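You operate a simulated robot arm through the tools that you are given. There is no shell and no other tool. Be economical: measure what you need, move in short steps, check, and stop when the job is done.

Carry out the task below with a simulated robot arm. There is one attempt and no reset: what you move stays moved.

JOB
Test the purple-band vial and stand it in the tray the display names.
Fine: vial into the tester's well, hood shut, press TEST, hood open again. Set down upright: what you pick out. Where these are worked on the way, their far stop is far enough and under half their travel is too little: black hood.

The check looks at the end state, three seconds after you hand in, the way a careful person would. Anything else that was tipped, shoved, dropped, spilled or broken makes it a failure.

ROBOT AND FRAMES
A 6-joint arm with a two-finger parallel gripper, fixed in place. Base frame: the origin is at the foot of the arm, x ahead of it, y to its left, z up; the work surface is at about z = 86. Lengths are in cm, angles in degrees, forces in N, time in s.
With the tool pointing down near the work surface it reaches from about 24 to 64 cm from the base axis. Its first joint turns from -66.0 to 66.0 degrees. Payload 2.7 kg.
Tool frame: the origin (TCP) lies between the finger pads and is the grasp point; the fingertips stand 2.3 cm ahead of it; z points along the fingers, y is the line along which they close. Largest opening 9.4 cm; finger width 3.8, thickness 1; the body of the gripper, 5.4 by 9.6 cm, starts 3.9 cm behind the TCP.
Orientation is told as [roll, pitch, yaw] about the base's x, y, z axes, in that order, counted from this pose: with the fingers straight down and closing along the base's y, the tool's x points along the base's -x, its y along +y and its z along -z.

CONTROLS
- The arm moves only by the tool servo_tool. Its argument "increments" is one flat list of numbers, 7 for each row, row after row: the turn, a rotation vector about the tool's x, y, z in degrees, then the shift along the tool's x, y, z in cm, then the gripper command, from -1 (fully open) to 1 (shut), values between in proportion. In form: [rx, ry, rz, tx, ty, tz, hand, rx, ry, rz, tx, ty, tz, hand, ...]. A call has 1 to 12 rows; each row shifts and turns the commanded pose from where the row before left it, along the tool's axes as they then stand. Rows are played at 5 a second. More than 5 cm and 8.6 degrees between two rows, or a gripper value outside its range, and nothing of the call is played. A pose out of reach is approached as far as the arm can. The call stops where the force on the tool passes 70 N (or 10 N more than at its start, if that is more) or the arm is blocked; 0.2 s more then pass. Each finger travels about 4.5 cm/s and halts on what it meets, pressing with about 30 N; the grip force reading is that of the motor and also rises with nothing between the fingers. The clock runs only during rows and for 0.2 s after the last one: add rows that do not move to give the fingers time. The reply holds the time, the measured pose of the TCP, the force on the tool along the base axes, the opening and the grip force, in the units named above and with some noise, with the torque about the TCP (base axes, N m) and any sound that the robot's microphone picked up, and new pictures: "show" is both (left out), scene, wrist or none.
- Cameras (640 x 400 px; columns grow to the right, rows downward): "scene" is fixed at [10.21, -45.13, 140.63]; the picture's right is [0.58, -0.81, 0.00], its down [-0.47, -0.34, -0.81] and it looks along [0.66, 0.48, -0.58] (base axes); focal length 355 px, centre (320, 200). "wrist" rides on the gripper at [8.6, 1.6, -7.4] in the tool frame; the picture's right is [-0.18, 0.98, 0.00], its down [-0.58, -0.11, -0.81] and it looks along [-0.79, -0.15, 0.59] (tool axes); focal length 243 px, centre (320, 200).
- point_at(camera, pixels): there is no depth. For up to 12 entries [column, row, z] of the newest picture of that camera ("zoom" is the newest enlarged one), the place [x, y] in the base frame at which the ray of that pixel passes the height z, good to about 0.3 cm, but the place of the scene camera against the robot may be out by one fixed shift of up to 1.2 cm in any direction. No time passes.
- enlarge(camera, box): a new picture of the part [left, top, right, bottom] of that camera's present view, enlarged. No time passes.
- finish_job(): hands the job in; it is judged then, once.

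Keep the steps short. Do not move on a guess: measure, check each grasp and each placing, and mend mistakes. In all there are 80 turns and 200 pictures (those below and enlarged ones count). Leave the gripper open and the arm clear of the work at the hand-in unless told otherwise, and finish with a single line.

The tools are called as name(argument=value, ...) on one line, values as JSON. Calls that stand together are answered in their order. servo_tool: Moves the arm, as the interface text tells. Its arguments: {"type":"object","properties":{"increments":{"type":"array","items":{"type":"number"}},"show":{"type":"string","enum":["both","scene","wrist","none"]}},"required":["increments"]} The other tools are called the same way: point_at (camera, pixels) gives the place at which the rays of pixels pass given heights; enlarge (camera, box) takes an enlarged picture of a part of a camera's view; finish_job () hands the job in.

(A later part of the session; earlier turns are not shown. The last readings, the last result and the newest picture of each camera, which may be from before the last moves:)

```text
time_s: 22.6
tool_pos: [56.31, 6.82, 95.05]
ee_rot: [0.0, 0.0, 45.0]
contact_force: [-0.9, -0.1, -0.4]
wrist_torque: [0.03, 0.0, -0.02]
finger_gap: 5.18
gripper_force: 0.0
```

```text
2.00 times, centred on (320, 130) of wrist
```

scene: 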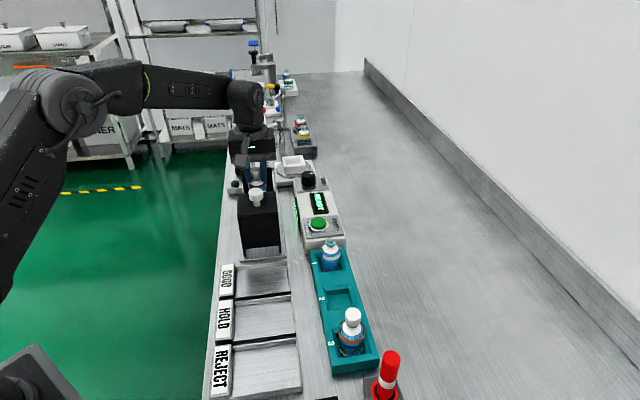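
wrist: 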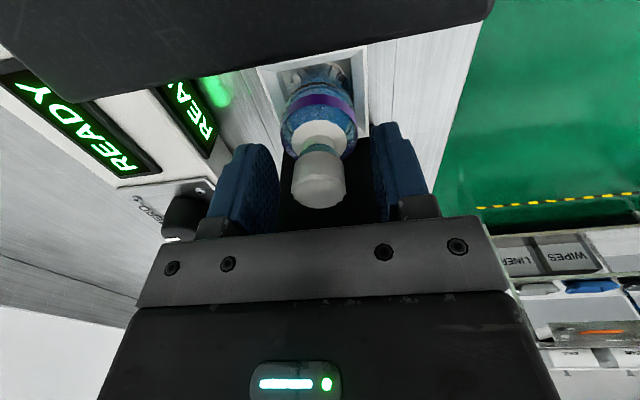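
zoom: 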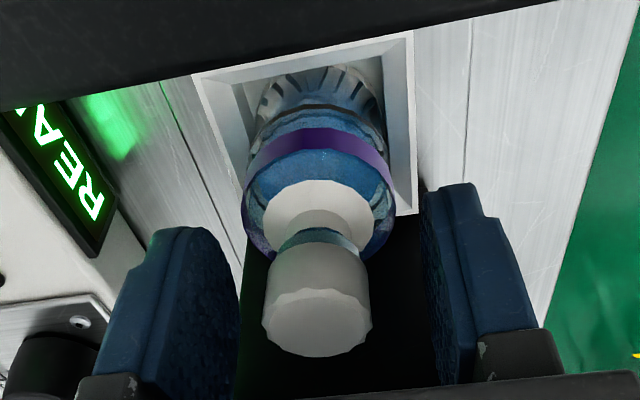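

The vial stands upright in the well. I rise to z≈112, then go back over the hood knob and open fully.

servo_tool(increments=[0, 0, 0, 0, 0, -2, -0.1, 0, 0, 0, 0, 0, -4, -0.1, 0, 0, 0, 0, 0, -4.5, -0.1, 0, 0, 0, 0, 0, -4.5, -0.1, 0, 0, 0, 0, 0, -2, -0.1, 0, 0, 0, 3.8, 0.1, 0, -0.1, 0, 0, 0, 3.8, 0.1, 0, -0.1, 0, 0, 0, 3.8, 0.1, 0, -0.1, 0, 0, 0, 0, 0, 0, -0.1], show="both")

enlarge(camera="wrist", box=[220, 0, 440, 180])

```text
time_s: 24.6
tool_pos: [48.32, -1.0, 111.88]
ee_rot: [0.0, 0.0, 45.0]
contact_force: [-1.1, 0.4, -0.4]
wrist_torque: [0.04, -0.01, 0.0]
finger_gap: 5.17
gripper_force: 0.1
```

scene: 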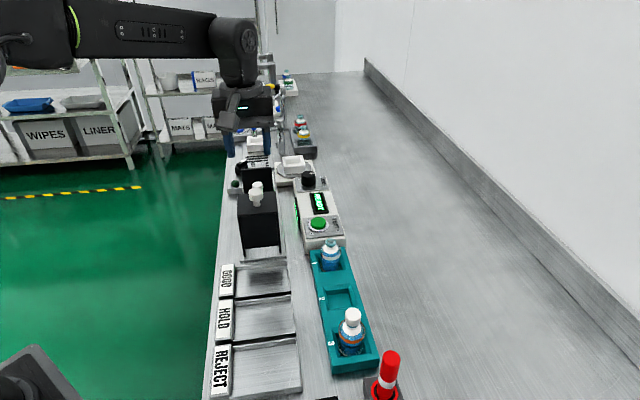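
wrist: 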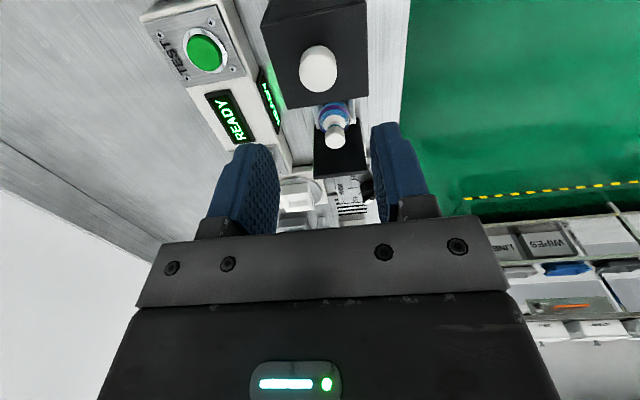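

```text
2.22 times, centred on (330, 90) of wrist
```

zoom: 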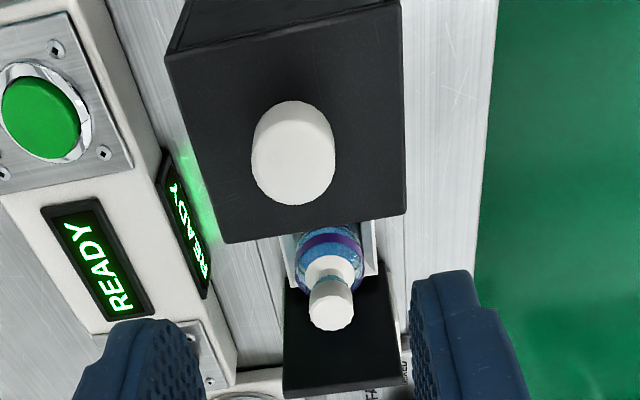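

point_at(camera="wrist", pixels=[[317.8, 71, 99], [317.8, 71, 100], [317.8, 71, 101], [317.8, 71, 102], [300, 71, 101], [337, 71, 101], [264, 24, 97], [350, 9, 97], [290, 109, 97], [370, 93, 97]])

```text
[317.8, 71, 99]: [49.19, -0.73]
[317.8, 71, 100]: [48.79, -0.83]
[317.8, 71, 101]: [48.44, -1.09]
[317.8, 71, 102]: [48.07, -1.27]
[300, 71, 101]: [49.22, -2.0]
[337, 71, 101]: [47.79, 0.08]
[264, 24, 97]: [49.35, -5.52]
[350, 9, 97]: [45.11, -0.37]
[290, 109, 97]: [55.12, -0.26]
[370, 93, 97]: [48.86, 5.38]
```

The knob centre is about (48.5, -1.0) with its top near z 100.7. I lower to TCP z≈101.2 with the fingers astride it.

servo_tool(increments=[0, 0, 0, 0, 0, 4, -0.1, 0, 0, 0, 0, 0, 4, -0.1, 0, 0, 0, 0, 0, 1.7, -0.1, 0, 0, 0, 0, 0, 1, -0.1, 0, 0, 0, 0, 0, 0, -0.1], show="both")

enlarge(camera="scene", box=[200, 150, 310, 240])

enlarge(camera="wrist", box=[200, 60, 440, 240])

```text
time_s: 25.8
tool_pos: [48.2, -0.8, 101.28]
ee_rot: [0.0, 0.1, 45.0]
contact_force: [0.4, -1.3, 0.1]
wrist_torque: [0.03, -0.02, -0.01]
finger_gap: 5.19
gripper_force: 0.2
```

scene: 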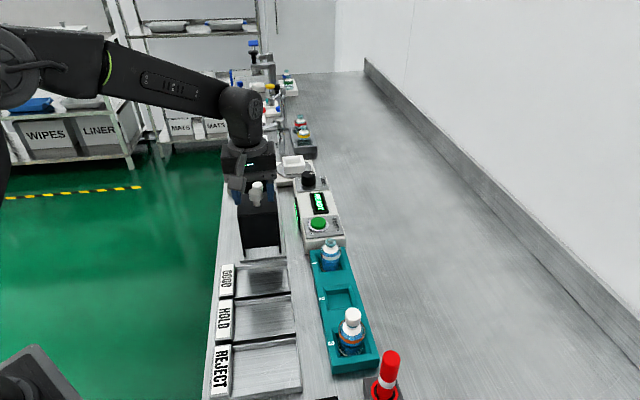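
wrist: 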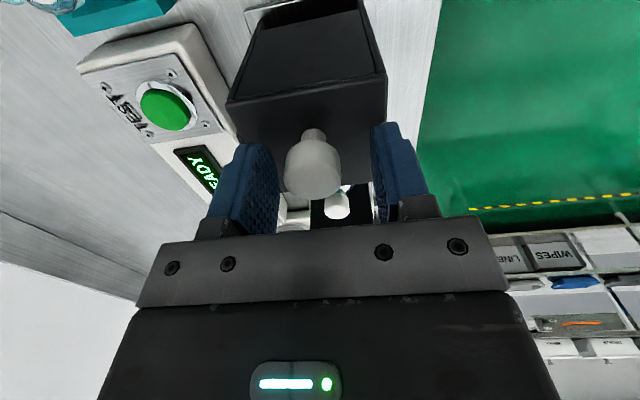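

```text
4.44 times, centred on (255, 195) of scene
```

zoom: 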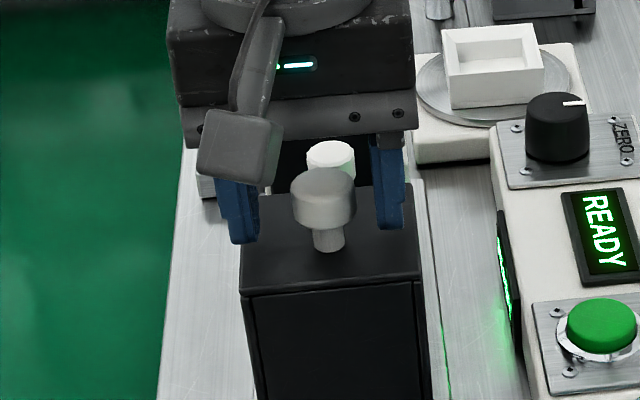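

```text
2.22 times, centred on (320, 150) of wrist
```

zoom: 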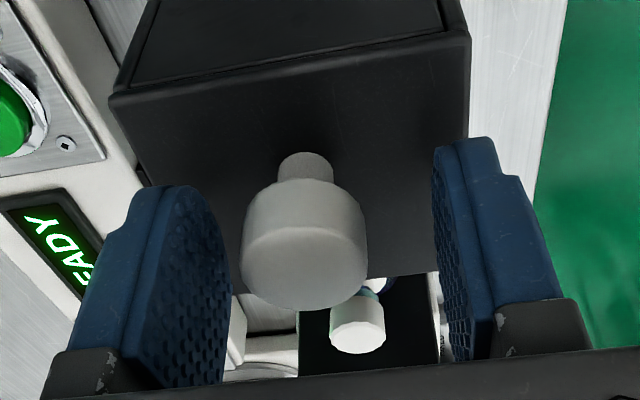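

The knob's top is level with the TCP and 0.3 cm to one side. I centre, grip it and check the force.

servo_tool(increments=[0, 0, 0, 0, -0.3, 0.2, -0.1, 0, 0, 0, 0, 0, 0, 0.5, 0, 0, 0, 0, 0, 0, 1, 0, 0, 0, 0, 0, 0, 1, 0, 0, 0, 0, 0, 0, 1, 0, 0, 0, -1, 0, 0, 1, 0, 0, 0, -1, 0, 0, 1, 0, 0, 0, 0, 0, 0, 1], show="scene")

enlarge(camera="scene", box=[200, 150, 310, 240])

```text
time_s: 27.6
tool_pos: [49.77, 0.21, 101.21]
ee_rot: [0.0, 0.0, 45.0]
contact_force: [-3.1, 2.6, -3.4]
wrist_torque: [-0.15, -0.16, -0.05]
finger_gap: 2.76
gripper_force: 44.8
```

scene: 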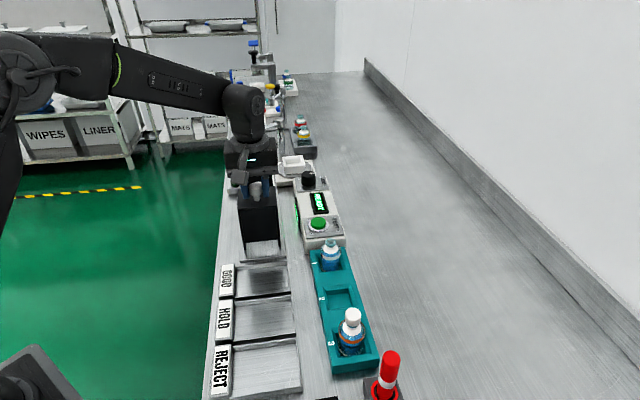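

```text
4.44 times, centred on (255, 195) of scene
```

zoom: 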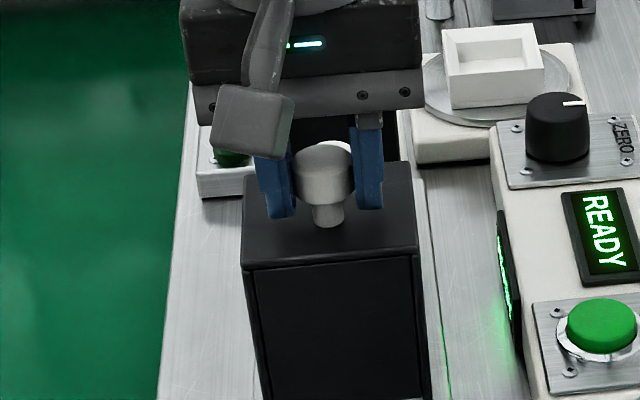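

The hood slides easily with the knob. I go on 5 cm and check.

servo_tool(increments=[0, 0, 0, -1, 0, 0, 1, 0, 0, 0, -1, 0, 0, 1, 0, 0, 0, -1, 0, 0, 1, 0, 0, 0, -1, 0, 0, 1, 0, 0, 0, -1, 0, 0, 1, 0, 0, 0, 0, 0, 0, 1], show="both")

enlarge(camera="scene", box=[200, 130, 330, 240])

```text
time_s: 29.0
tool_pos: [53.31, 3.7, 101.16]
ee_rot: [-0.2, -0.1, 45.1]
contact_force: [-8.8, 8.4, 12.3]
wrist_torque: [-0.37, 1.1, 0.07]
finger_gap: 2.75
gripper_force: 44.6
```

scene: 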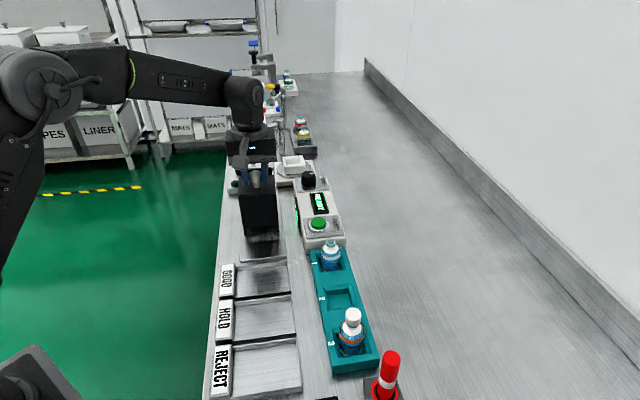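
wrist: 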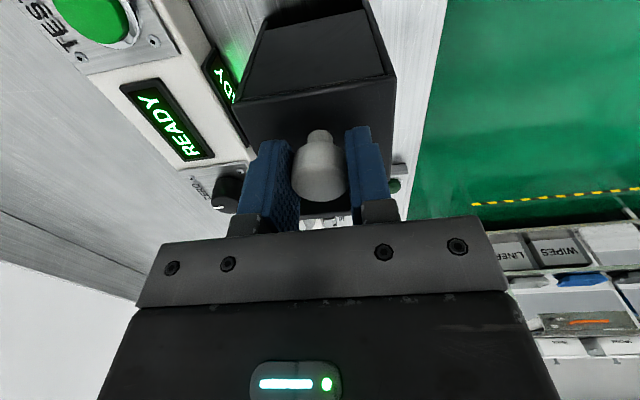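

```text
3.64 times, centred on (265, 185) of scene
```

zoom: 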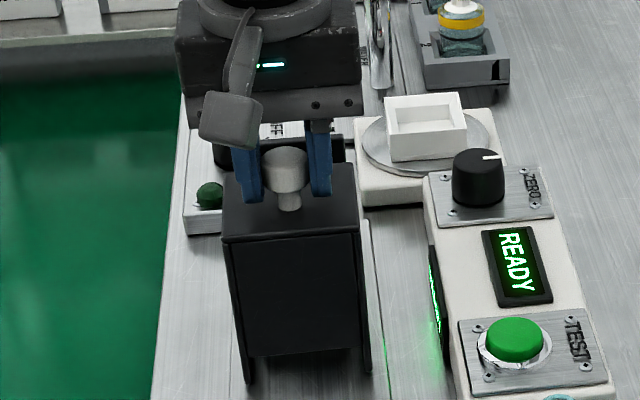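

The hood has moved about 7 cm, with some side (12 N) and vertical load. I ease 0.1 cm sideways and up, then push on in 0.5 cm steps toward the stop.

servo_tool(increments=[0, 0, 0, 0, 0.15, -0.15, 1, 0, 0, 0, -0.5, 0, 0, 1, 0, 0, 0, -0.5, 0, 0, 1, 0, 0, 0, -0.5, 0, 0, 1, 0, 0, 0, -0.5, 0, 0, 1, 0, 0, 0, 0, 0, 0, 1], show="both")

enlarge(camera="scene", box=[200, 130, 330, 240])

```text
time_s: 30.4
tool_pos: [54.57, 5.27, 101.37]
ee_rot: [-0.2, -0.1, 45.0]
contact_force: [3.1, -4.4, 10.9]
wrist_torque: [-0.02, 0.53, -0.07]
finger_gap: 2.73
gripper_force: 45.1
```

scene: 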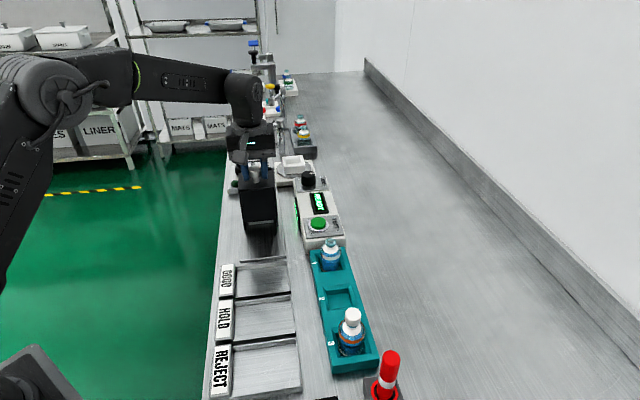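
wrist: 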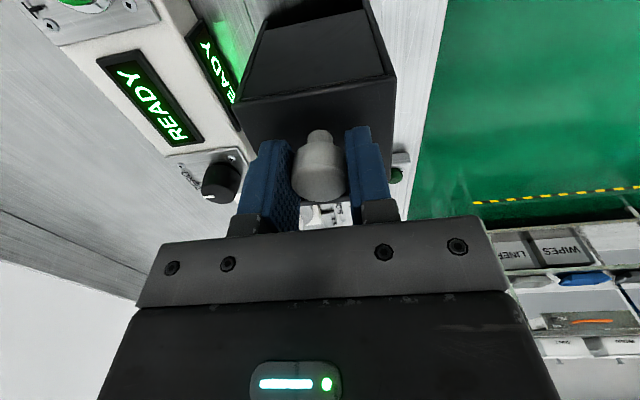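

```text
3.64 times, centred on (265, 185) of scene
```

zoom: 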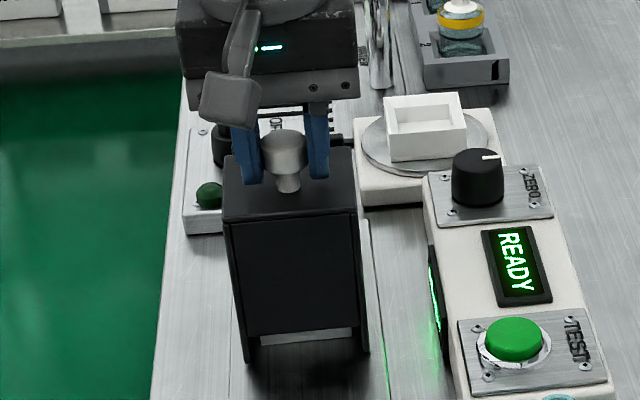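

The hood has gone about 9 cm, and the back plate is nearly hidden. I keep pushing in small steps until the stop answers.

servo_tool(increments=[0, 0, 0, -0.4, -0.05, -0.1, 1, 0, 0, 0, -0.4, 0, 0, 1, 0, 0, 0, -0.4, 0, 0, 1, 0, 0, 0, -0.3, 0, 0, 1, 0, 0, 0, 0, 0, 0, 1], show="scene")

enlarge(camera="scene", box=[200, 130, 330, 240])

```text
time_s: 31.6
tool_pos: [55.51, 6.01, 101.27]
ee_rot: [0.2, 0.5, 44.9]
contact_force: [-24.0, -20.6, 3.6]
wrist_torque: [-0.28, 0.09, -0.09]
finger_gap: 2.76
gripper_force: 45.3
```

scene: 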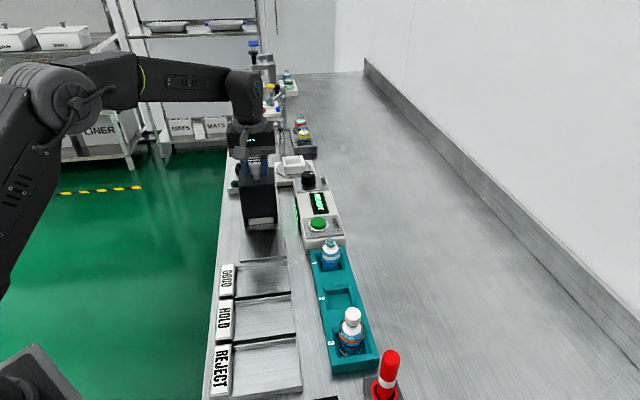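

```text
3.64 times, centred on (265, 185) of scene
```

zoom: 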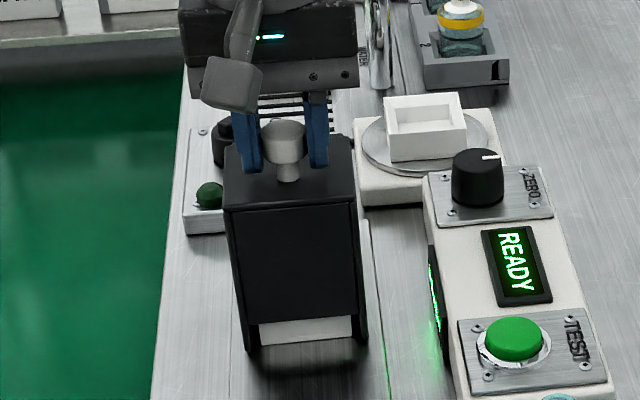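

The stop is reached: about 10.1 cm of travel and 32 N pushing back. I release the overrun, open and rise.

servo_tool(increments=[0, 0, 0, 0.2, 0, 0, 1, 0, 0, 0, 0, 0, 0, 0.4, 0, 0, 0, 0, 0, 0, 0.1, 0, 0, 0, 0, 0, 0, -0.1, 0, 0, 0, 0, 0, 0, -0.1, 0, 0, 0, 0, 0, -2, -0.1, 0, 0, 0, 0, 0, -4, -0.1, 0, 0, 0, 0, 0, -4, -0.1, 0, 0, 0, 0, 0, -3, -0.1, 0, 0, 0, 0, 0, 0, -0.1], show="both")

enlarge(camera="scene", box=[200, 130, 330, 240])

enlarge(camera="wrist", box=[160, 0, 440, 180])

```text
time_s: 33.8
tool_pos: [55.67, 6.03, 114.53]
ee_rot: [0.0, 0.0, 45.0]
contact_force: [0.4, 0.2, 0.0]
wrist_torque: [0.0, 0.0, -0.03]
finger_gap: 5.16
gripper_force: 0.2
```

scene: 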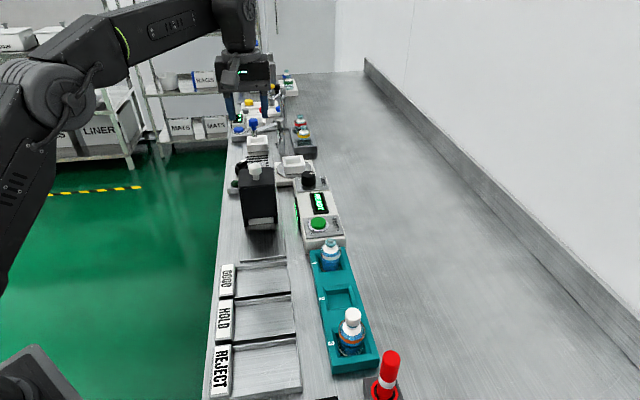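
wrist: 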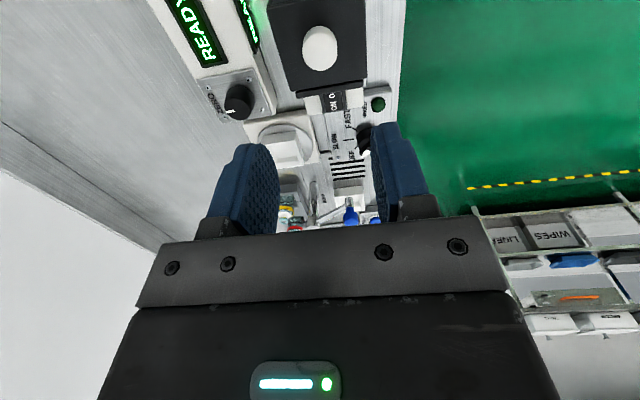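

```text
3.64 times, centred on (265, 185) of scene
```

zoom: 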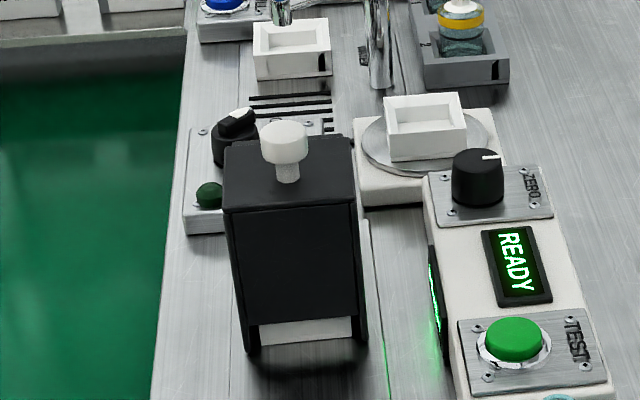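

```text
2.22 times, centred on (300, 90) of wrist
```

zoom: 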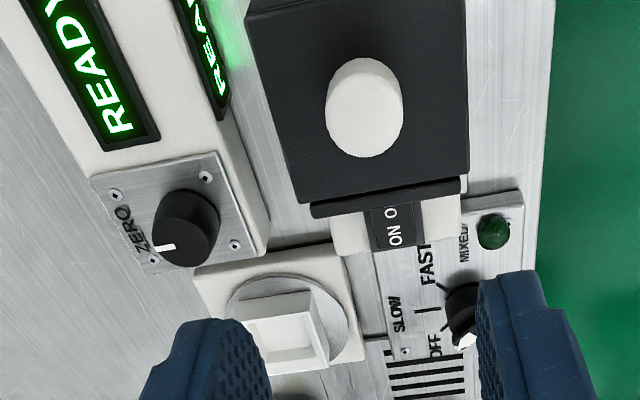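

The hood is shut against its back plate. Next I close the fingers and go above the TEST button, about (57.4, -9.0).

servo_tool(increments=[0, 0, 0, 2.35, -2.98, 0, 1, 0, 0, 0, 2.35, -2.98, 0, 1, 0, 0, 0, 2.35, -2.98, 0, 1, 0, 0, 0, 2.35, -2.98, 0, 1, 0, 0, 0, 0, 0, 4, 1, 0, 0, 0, 0, 0, 4, 1, 0, 0, 0, 0, 0, 4, 1, 0, 0, 0, 0, 0, 0, 1], show="both")

enlarge(camera="wrist", box=[220, 0, 420, 160])

```text
time_s: 35.6
tool_pos: [57.36, -9.25, 102.49]
ee_rot: [-0.1, 0.0, 45.1]
contact_force: [1.2, 0.3, 0.4]
wrist_torque: [-0.02, -0.01, 0.01]
finger_gap: 0.0
gripper_force: 29.7
```

scene: 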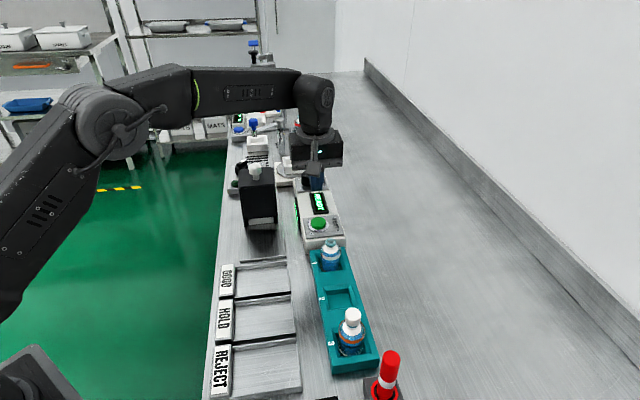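
wrist: 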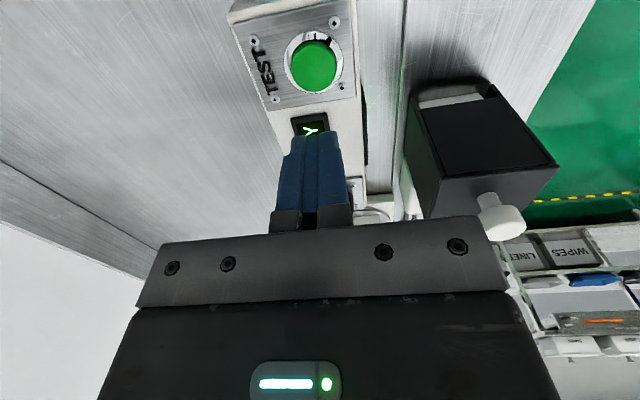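

```text
2.50 times, centred on (320, 80) of wrist
```

zoom: 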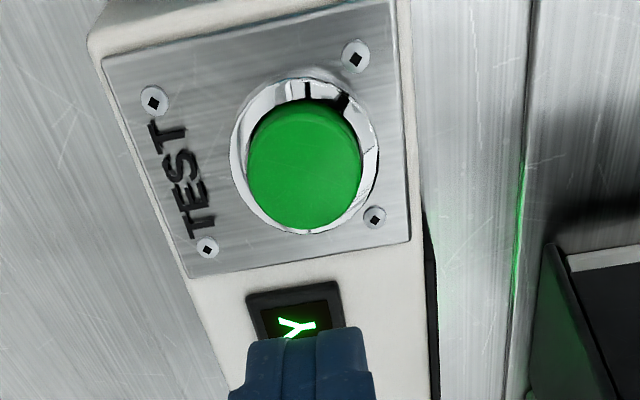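

point_at(camera="wrist", pixels=[[314, 66, 89], [314, 66, 90], [314, 66, 91], [314, 66, 92], [314, 66, 93], [290, 66, 91], [338, 66, 91]])

```text
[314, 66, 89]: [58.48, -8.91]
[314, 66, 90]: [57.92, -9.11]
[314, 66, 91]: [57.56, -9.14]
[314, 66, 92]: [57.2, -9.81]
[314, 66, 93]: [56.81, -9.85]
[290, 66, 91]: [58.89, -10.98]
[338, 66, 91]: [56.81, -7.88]
```

The button top is at about (57.6, -9.25, 91.2). I nudge over it and lower to just above it, then press in small steps.

servo_tool(increments=[0, 0, 0, -0.17, -0.17, 4, 1, 0, 0, 0, 0, 0, 3, 1, 0, 0, 0, 0, 0, 1, 1, 0, 0, 0, 0, 0, 0, 1], show="both")

enlarge(camera="scene", box=[270, 160, 370, 260])

enlarge(camera="wrist", box=[220, 50, 420, 230])

```text
time_s: 36.6
tool_pos: [57.59, -9.14, 94.57]
ee_rot: [0.0, -0.1, 45.0]
contact_force: [-0.3, 0.2, -0.4]
wrist_torque: [-0.02, -0.04, 0.02]
finger_gap: 0.0
gripper_force: 30.5
```

scene: 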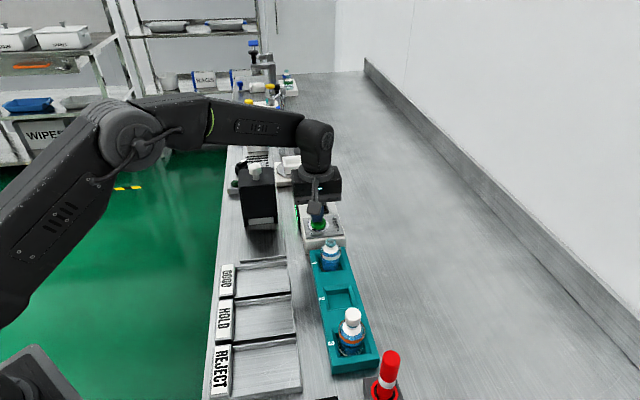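
wrist: 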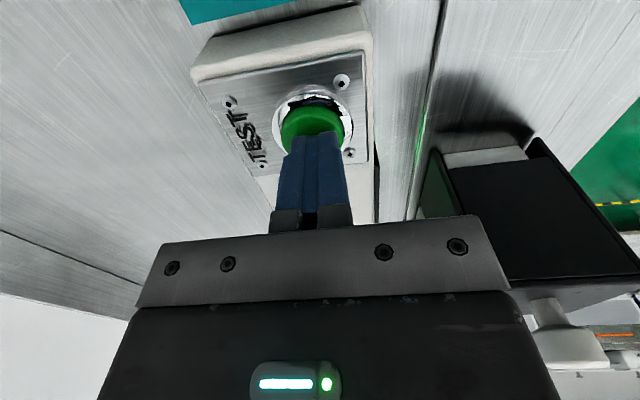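

```text
4.00 times, centred on (320, 210) of scene
```

zoom: 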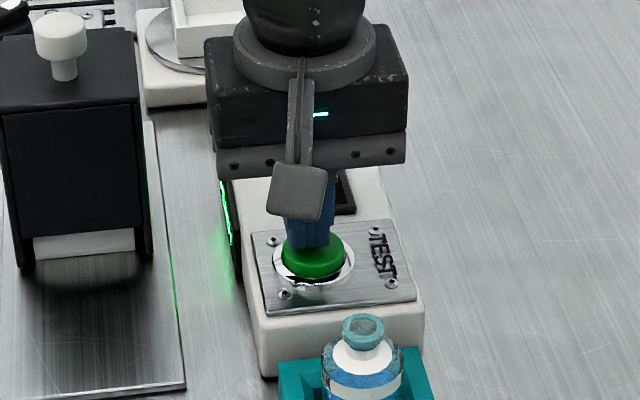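

```text
2.22 times, centred on (320, 140) of wrist
```

zoom: 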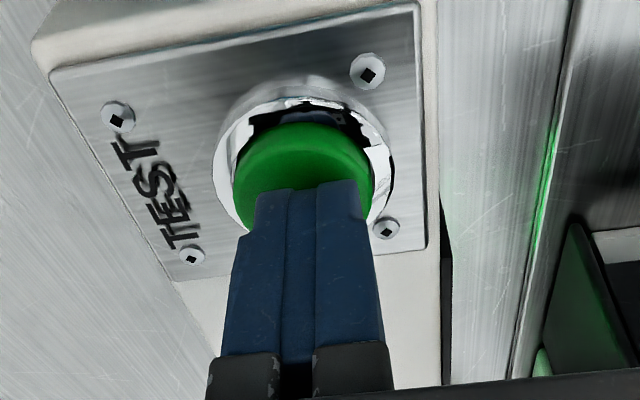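

The fingertips are right above the button. I press down in 0.3 cm steps.

servo_tool(increments=[0, 0, 0, 0, 0, 0.4, 1, 0, 0, 0, 0, 0, 0.4, 1, 0, 0, 0, 0, 0, 0.3, 1, 0, 0, 0, 0, 0, 0, 1], show="none")

servo_tool(increments=[0, 0, 0, 0, 0, 0.3, 1, 0, 0, 0, 0, 0, 0, 1], show="scene")

```text
time_s: 37.6
tool_pos: [57.55, -9.08, 93.6]
ee_rot: [-0.1, -0.1, 45.0]
contact_force: [-6.3, -0.7, 13.5]
wrist_torque: [-0.08, 0.15, -0.03]
finger_gap: 0.0
gripper_force: 29.6
heard: click
```

```text
time_s: 38.2
tool_pos: [57.54, -9.08, 93.37]
ee_rot: [-0.3, -0.2, 45.1]
contact_force: [-8.2, 2.2, 24.4]
wrist_torque: [-0.06, 0.3, -0.05]
finger_gap: 0.0
gripper_force: 29.7
```

scene: 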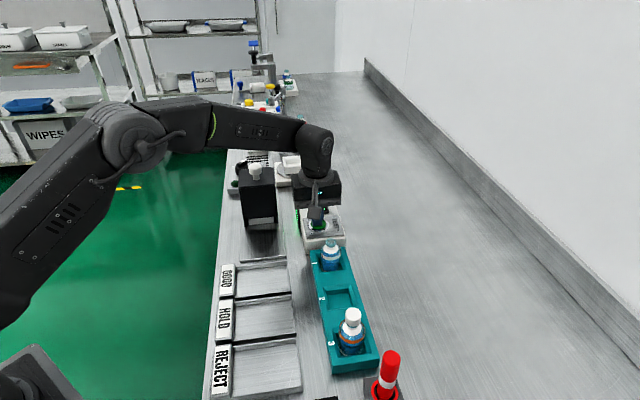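

A click was heard, so the button is pressed. I rise and back away a little to read the display.

servo_tool(increments=[0, 0, 0, 0, 0, -1.5, 1, 0, 0, 0, 0, 0, -4, 1, 0, 0, 0, 0, 0, -4, 1, 0, 0, 0, 0, 0, -4, 1, 0, 0, 0, 0, 0, -4, 1, 0, 0, 0, 4, 0, 0, 1, 0, 0, 0, 0, 0, 0, 1], show="both")

enlarge(camera="scene", box=[270, 160, 370, 260])

enlarge(camera="wrist", box=[220, 0, 420, 180])

```text
time_s: 39.8
tool_pos: [54.64, -12.12, 110.68]
ee_rot: [0.0, 0.0, 45.0]
contact_force: [0.0, -0.1, 0.1]
wrist_torque: [0.03, 0.02, 0.02]
finger_gap: 0.02
gripper_force: 30.1
```

scene: 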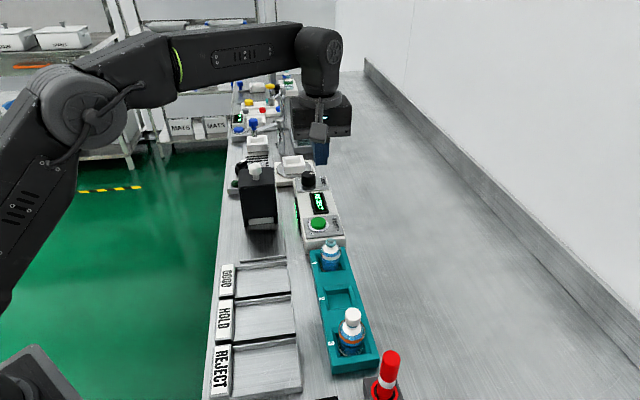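
wrist: 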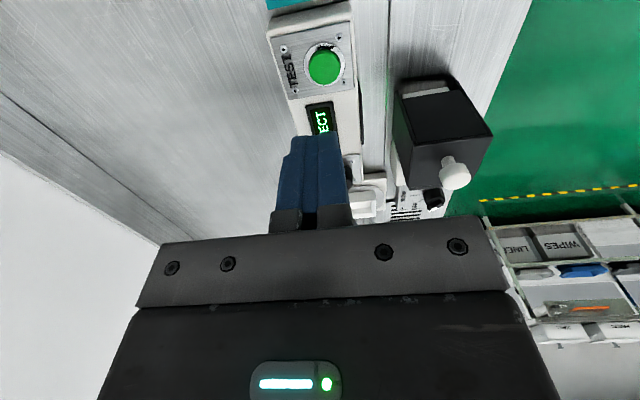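

```text
4.00 times, centred on (320, 210) of scene
```

zoom: 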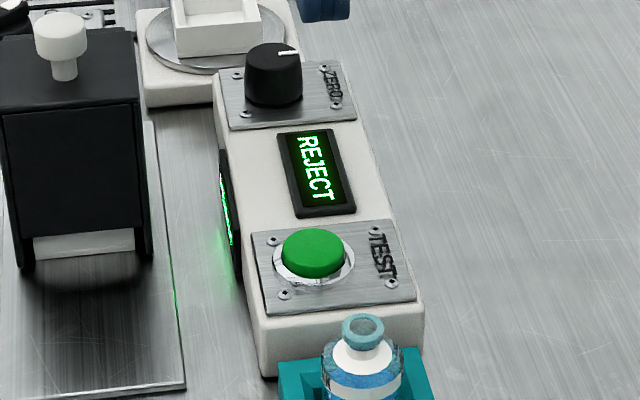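

```text
2.22 times, centred on (320, 90) of wrist
```

zoom: 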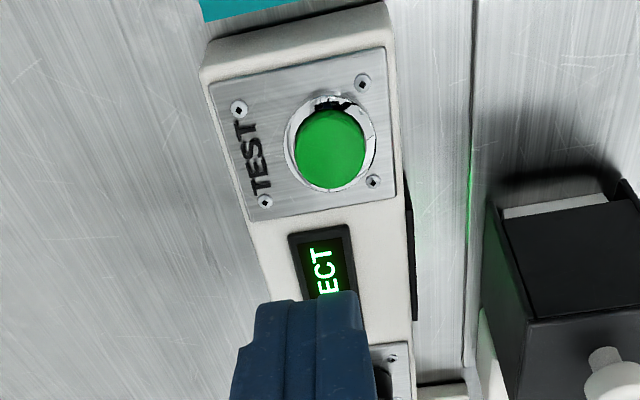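

The display reads REJECT. I return over the hood knob, now at (55.5, 6.0), and lower astride it.

servo_tool(increments=[0, 0, 0, -3.35, 3.05, 0, -0.1, 0, 0, 0, -3.35, 3.05, 0, -0.1, 0, 0, 0, -3.35, 3.05, 0, -0.1, 0, 0, 0, -3.35, 3.05, 0, -0.1, 0, 0, 0, 0, 0, 3, -0.1, 0, 0, 0, 0, 0, 3, -0.1, 0, 0, 0, 0, 0, 0, -0.1], show="wrist")

servo_tool(increments=[0, 0, 0, 0, 0, 2, -0.1, 0, 0, 0, 0, 0, 1.3, -0.1, 0, 0, 0, 0, 0, 0, -0.1], show="wrist")

```text
time_s: 41.4
tool_pos: [55.53, 6.26, 104.3]
ee_rot: [0.0, 0.1, 45.0]
contact_force: [0.5, -0.4, 1.1]
wrist_torque: [0.02, 0.02, -0.01]
finger_gap: 5.15
gripper_force: 0.1
```

wrist: 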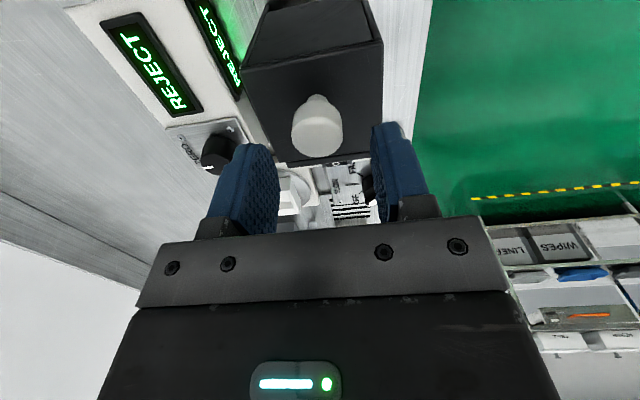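

```text
time_s: 42.2
tool_pos: [55.56, 6.32, 101.1]
ee_rot: [0.0, 0.0, 45.0]
contact_force: [0.1, 0.7, 0.2]
wrist_torque: [0.02, -0.05, 0.0]
finger_gap: 5.18
gripper_force: 0.1
```

wrist: 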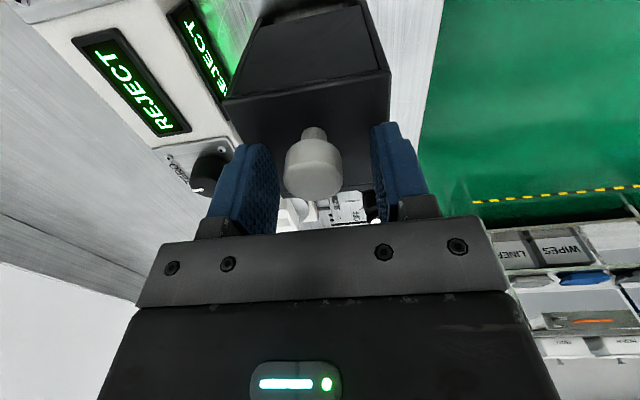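

The fingers are astride the knob. I centre, grip and pull the hood back the first 5 cm.

servo_tool(increments=[0, 0, 0, 0, -0.25, 0, -0.1, 0, 0, 0, 0, 0, 0, 0.5, 0, 0, 0, 0, 0, 0, 1, 0, 0, 0, 0, 0, 0, 1, 0, 0, 0, 0, 0, 0, 1, 0, 0, 0, 1, 0, 0, 1, 0, 0, 0, 1, 0, 0, 1, 0, 0, 0, 1, 0, 0, 1, 0, 0, 0, 1, 0, 0, 1, 0, 0, 0, 1, 0, 0, 1, 0, 0, 0, 0, 0, 0, 1], show="scene")

```text
time_s: 44.6
tool_pos: [52.25, 2.7, 101.18]
ee_rot: [-0.1, -0.1, 45.1]
contact_force: [-12.7, 11.0, 19.1]
wrist_torque: [-0.38, 1.13, 0.0]
finger_gap: 2.75
gripper_force: 44.9
```

scene: 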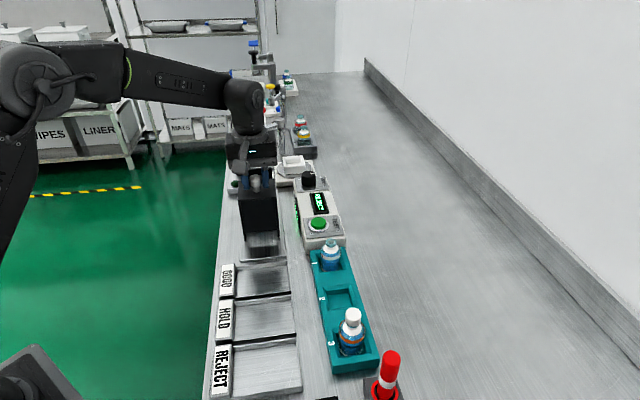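

The hood follows. I ease the side and vertical load by 0.2 cm and pull on toward the open stop.

servo_tool(increments=[0, 0, 0, 0, 0.2, -0.2, 1, 0, 0, 0, 1, 0, 0, 1, 0, 0, 0, 1, 0, 0, 1, 0, 0, 0, 1, 0, 0, 1, 0, 0, 0, 1, 0, 0, 1, 0, 0, 0, 0, 0, 0, 1], show="none")

servo_tool(increments=[0, 0, 0, 0.4, 0, 0, 1, 0, 0, 0, 0.4, 0, 0, 1, 0, 0, 0, 0.4, 0, 0, 1, 0, 0, 0, 0, 0, 0, 1], show="both")

```text
time_s: 46.0
tool_pos: [49.12, -0.33, 101.04]
ee_rot: [0.1, 0.1, 44.9]
contact_force: [9.2, -8.3, -17.5]
wrist_torque: [0.38, -1.02, -0.12]
finger_gap: 2.74
gripper_force: 44.8
```

```text
time_s: 47.0
tool_pos: [48.66, -0.83, 101.19]
ee_rot: [-0.1, 0.0, 45.1]
contact_force: [29.5, -11.1, -30.0]
wrist_torque: [-0.3, 0.64, 0.3]
finger_gap: 2.76
gripper_force: 45.0
```

scene: 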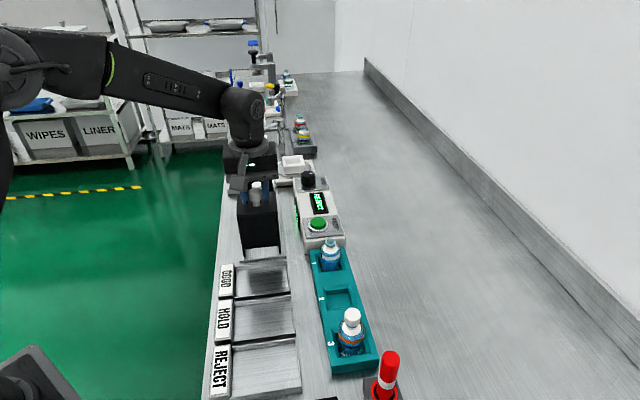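
wrist: 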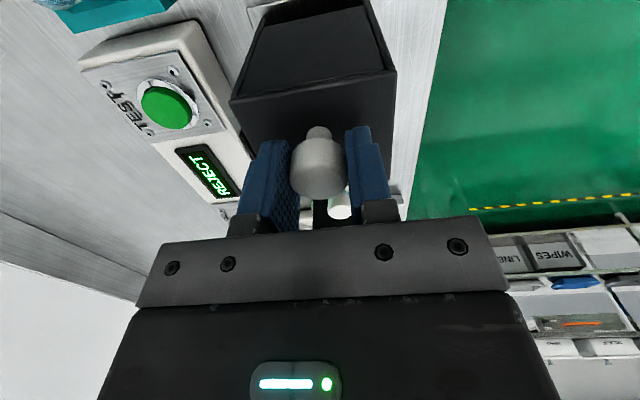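

The hood is back at its open stop. I relieve the strain, open and rise, then look at hood and vial.

servo_tool(increments=[0, 0, 0, -0.25, -0.2, 0.2, 1, 0, 0, 0, 0, 0, 0, 0.4, 0, 0, 0, 0, 0, 0, 0.1, 0, 0, 0, 0, 0, 0, -0.1, 0, 0, 0, 0, 0, 0, -0.1, 0, 0, 0, 0, 0, -2, -0.1, 0, 0, 0, 0, 0, -4, -0.1, 0, 0, 0, 0, 0, -4, -0.1, 0, 0, 0, 0, 0, -2, -0.1, 0, 0, 0, 0, 0, 0, -0.1], show="both")

enlarge(camera="scene", box=[200, 130, 330, 260])

enlarge(camera="wrist", box=[220, 0, 440, 180])

```text
time_s: 49.2
tool_pos: [48.73, -1.08, 113.25]
ee_rot: [0.0, 0.0, 45.1]
contact_force: [-0.8, -0.2, -0.1]
wrist_torque: [0.0, -0.01, -0.02]
finger_gap: 5.17
gripper_force: 0.0
```

scene: 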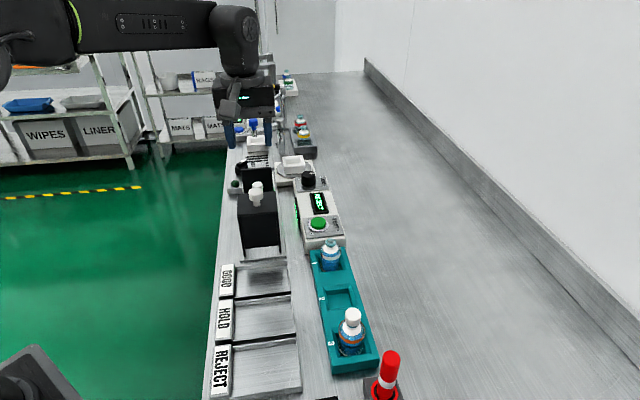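
wrist: 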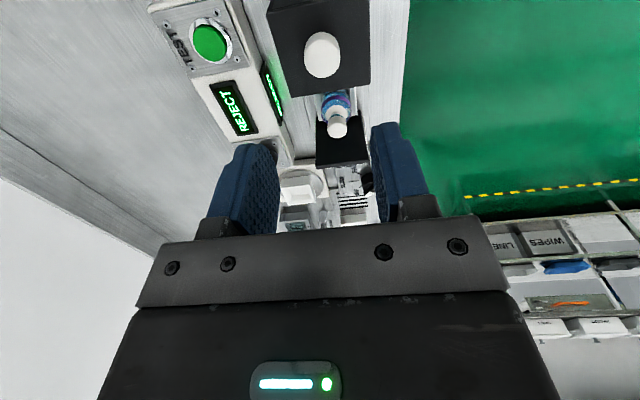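

```text
3.08 times, centred on (265, 195) of scene
```

zoom: 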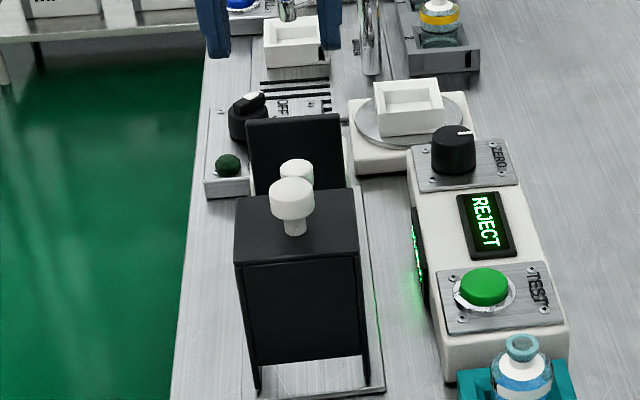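

```text
2.22 times, centred on (330, 90) of wrist
```

zoom: 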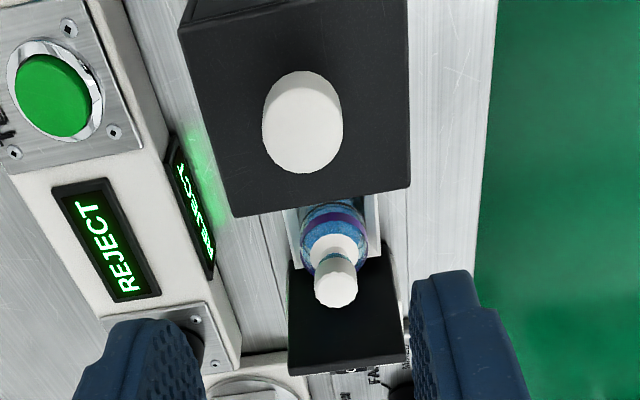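

The hood is open as at the start and the vial still stands upright. I go back over the well, come down to z≈99 and check alignment.

servo_tool(increments=[0, 0, 0, -3.67, 0.05, 0, -0.1, 0, 0, 0, -3.67, 0.05, 0, -0.1, 0, 0, 0, -3.66, 0.05, 0, -0.1, 0, 0, 0, 0, 0, 0, -0.1, 0, 0, 0, 0, 0, 4.5, -0.1, 0, 0, 0, 0, 0, 4.5, -0.1, 0, 0, 0, 0, 0, 3.5, -0.1, 0, 0, 0, 0, 0, 1.5, -0.1, 0, 0, 0, 0, 0, 0, -0.1], show="wrist")

enlarge(camera="wrist", box=[220, 20, 420, 220])

```text
time_s: 51.2
tool_pos: [56.36, 6.87, 99.16]
ee_rot: [0.0, 0.0, 45.0]
contact_force: [0.0, 0.1, 0.6]
wrist_torque: [-0.01, 0.0, 0.0]
finger_gap: 5.16
gripper_force: 0.1
```

wrist: 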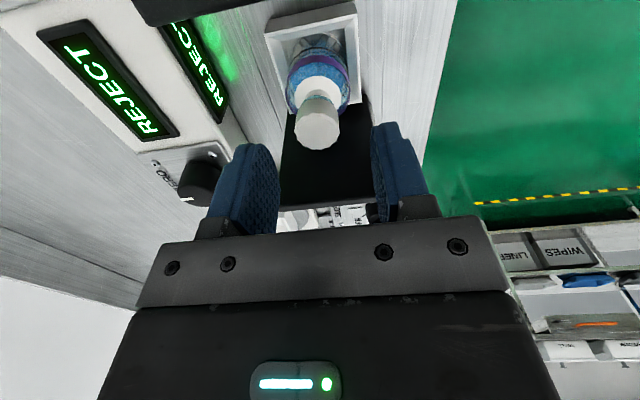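

```text
2.00 times, centred on (320, 120) of wrist
```

zoom: 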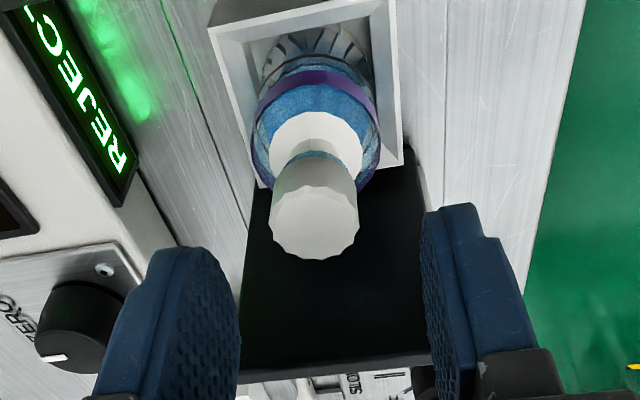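

The vial is centred. I lower 4 cm to the same grip height as before, close and check.

servo_tool(increments=[0, 0, 0, 0, 0, 2, -0.1, 0, 0, 0, 0, 0, 1.5, -0.1, 0, 0, 0, 0, 0, 0.5, -0.1, 0, 0, 0, 0, 0, 0, 0.3, 0, 0, 0, 0, 0, 0, 1, 0, 0, 0, 0, 0, 0, 1, 0, 0, 0, 0, 0, 0, 1, 0, 0, 0, 0, 0, 0, 1], show="wrist")

```text
time_s: 53.0
tool_pos: [56.29, 6.89, 95.17]
ee_rot: [0.1, 0.0, 45.0]
contact_force: [0.4, 0.6, -0.9]
wrist_torque: [-0.03, 0.0, 0.0]
finger_gap: 2.16
gripper_force: 29.9
```

wrist: 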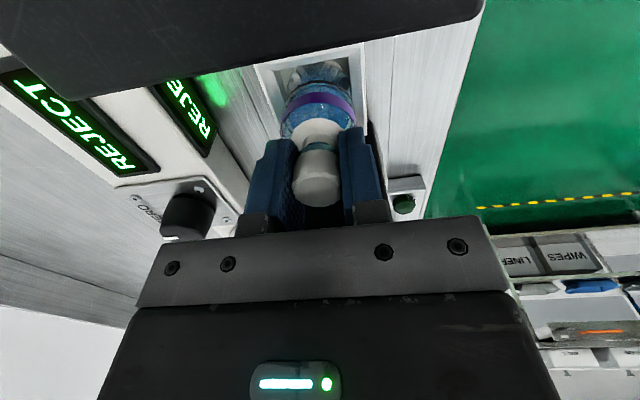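

Gripped (2.16 cm, 30 N). I lift straight up to z≈113.

servo_tool(increments=[0, 0, 0, 0, 0, -0.8, 1, 0, 0, 0, 0, 0, -1.5, 1, 0, 0, 0, 0, 0, -3, 1, 0, 0, 0, 0, 0, -4.3, 1, 0, 0, 0, 0, 0, -4.5, 1, 0, 0, 0, 0, 0, -4.5, 1, 0, 0, 0, 0, 0, 0, 1], show="both")

```text
time_s: 54.6
tool_pos: [56.48, 6.8, 113.87]
ee_rot: [0.0, 0.0, 45.1]
contact_force: [-0.2, -0.3, 0.2]
wrist_torque: [0.0, -0.02, -0.01]
finger_gap: 2.17
gripper_force: 30.5
```

scene: 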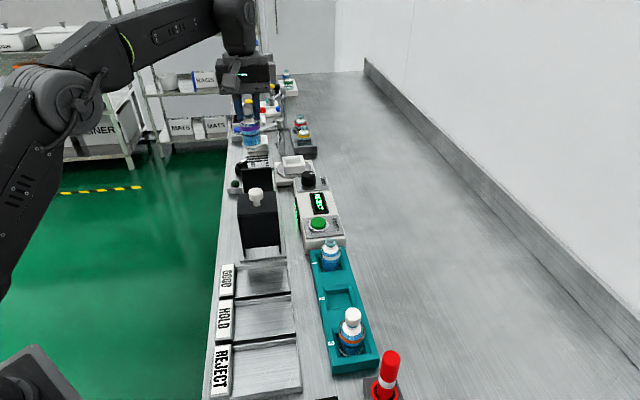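
wrist: 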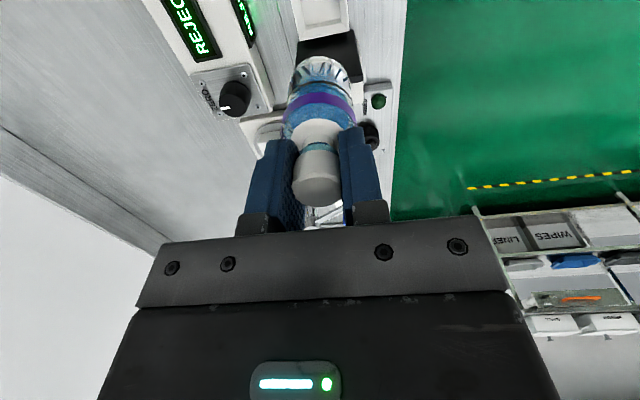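

The vial is clear. I fly it along the row over the hood, bottom about 4 cm above the knob, to the REJECT end.

servo_tool(increments=[0, 0, 0, 4.8, 0.05, 0, 1, 0, 0, 0, 4.8, 0.05, 0, 1, 0, 0, 0, 4.8, 0.05, 0, 1, 0, 0, 0, 4.8, 0.05, 0, 1, 0, 0, 0, 4.8, 0.05, 0, 1, 0, 0, 0, 4.8, 0.05, 0, 1, 0, 0, 0, 4.8, 0.05, 0, 1, 0, 0, 0, 4.8, 0.05, 0, 1, 0, 0, 0, 0, 0, 4.5, 1, 0, 0, 0, 0, 0, 4.5, 1, 0, 0, 0, 0, 0, 0, 1], show="both")

enlarge(camera="scene", box=[180, 230, 360, 400])

enlarge(camera="wrist", box=[200, 0, 440, 180])

```text
time_s: 57.0
tool_pos: [29.27, -20.07, 104.59]
ee_rot: [-0.1, 0.0, 45.0]
contact_force: [0.6, -0.7, -0.7]
wrist_torque: [0.01, -0.02, 0.04]
finger_gap: 2.19
gripper_force: 29.4
```

scene: 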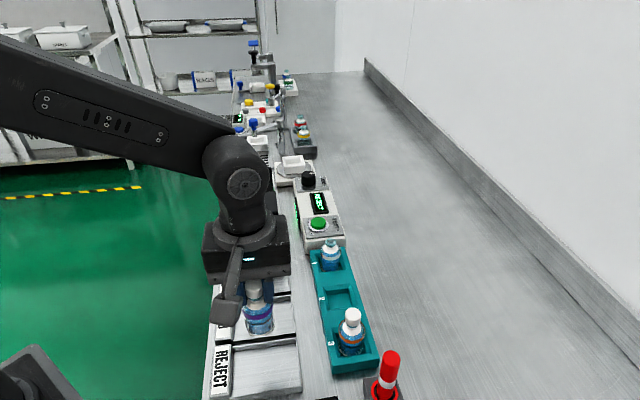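
wrist: 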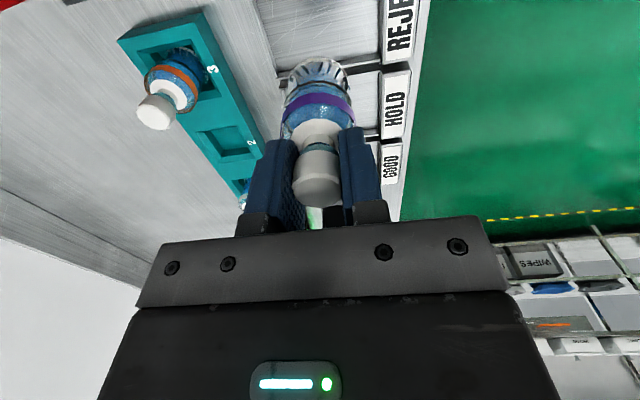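

```text
2.35 times, centred on (270, 315) of scene
```

zoom: 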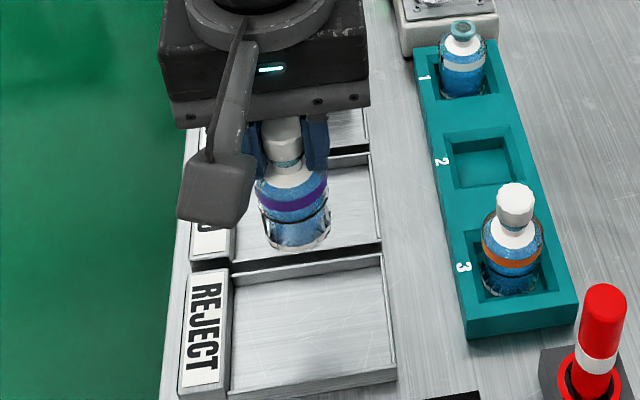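

```text
2.22 times, centred on (320, 90) of wrist
```

zoom: 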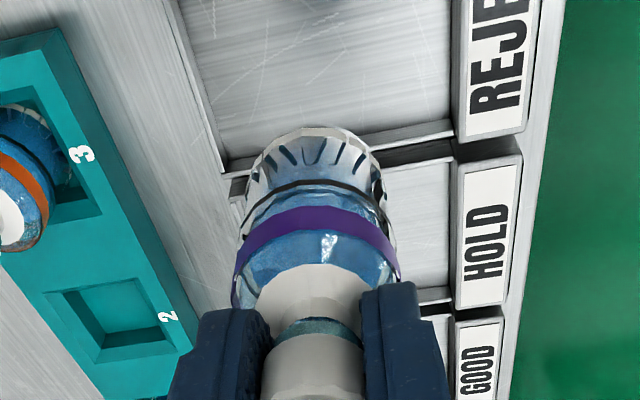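

point_at(camera="wrist", pixels=[[278.6, 72, 86.5], [379.5, 56.2, 86.5], [259, 1, 86.5], [379.5, 1, 86.5]])

point_at(camera="scene", pixels=[[244, 350, 86.5], [298, 342, 86.5], [246, 395, 86.5], [301, 388, 86.5]])

```text
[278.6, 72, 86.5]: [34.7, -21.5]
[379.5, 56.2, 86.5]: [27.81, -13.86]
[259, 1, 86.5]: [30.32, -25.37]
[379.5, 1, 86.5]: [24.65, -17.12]
```

```text
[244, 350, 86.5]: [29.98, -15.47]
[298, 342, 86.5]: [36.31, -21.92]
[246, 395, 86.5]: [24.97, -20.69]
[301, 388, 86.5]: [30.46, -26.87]
```

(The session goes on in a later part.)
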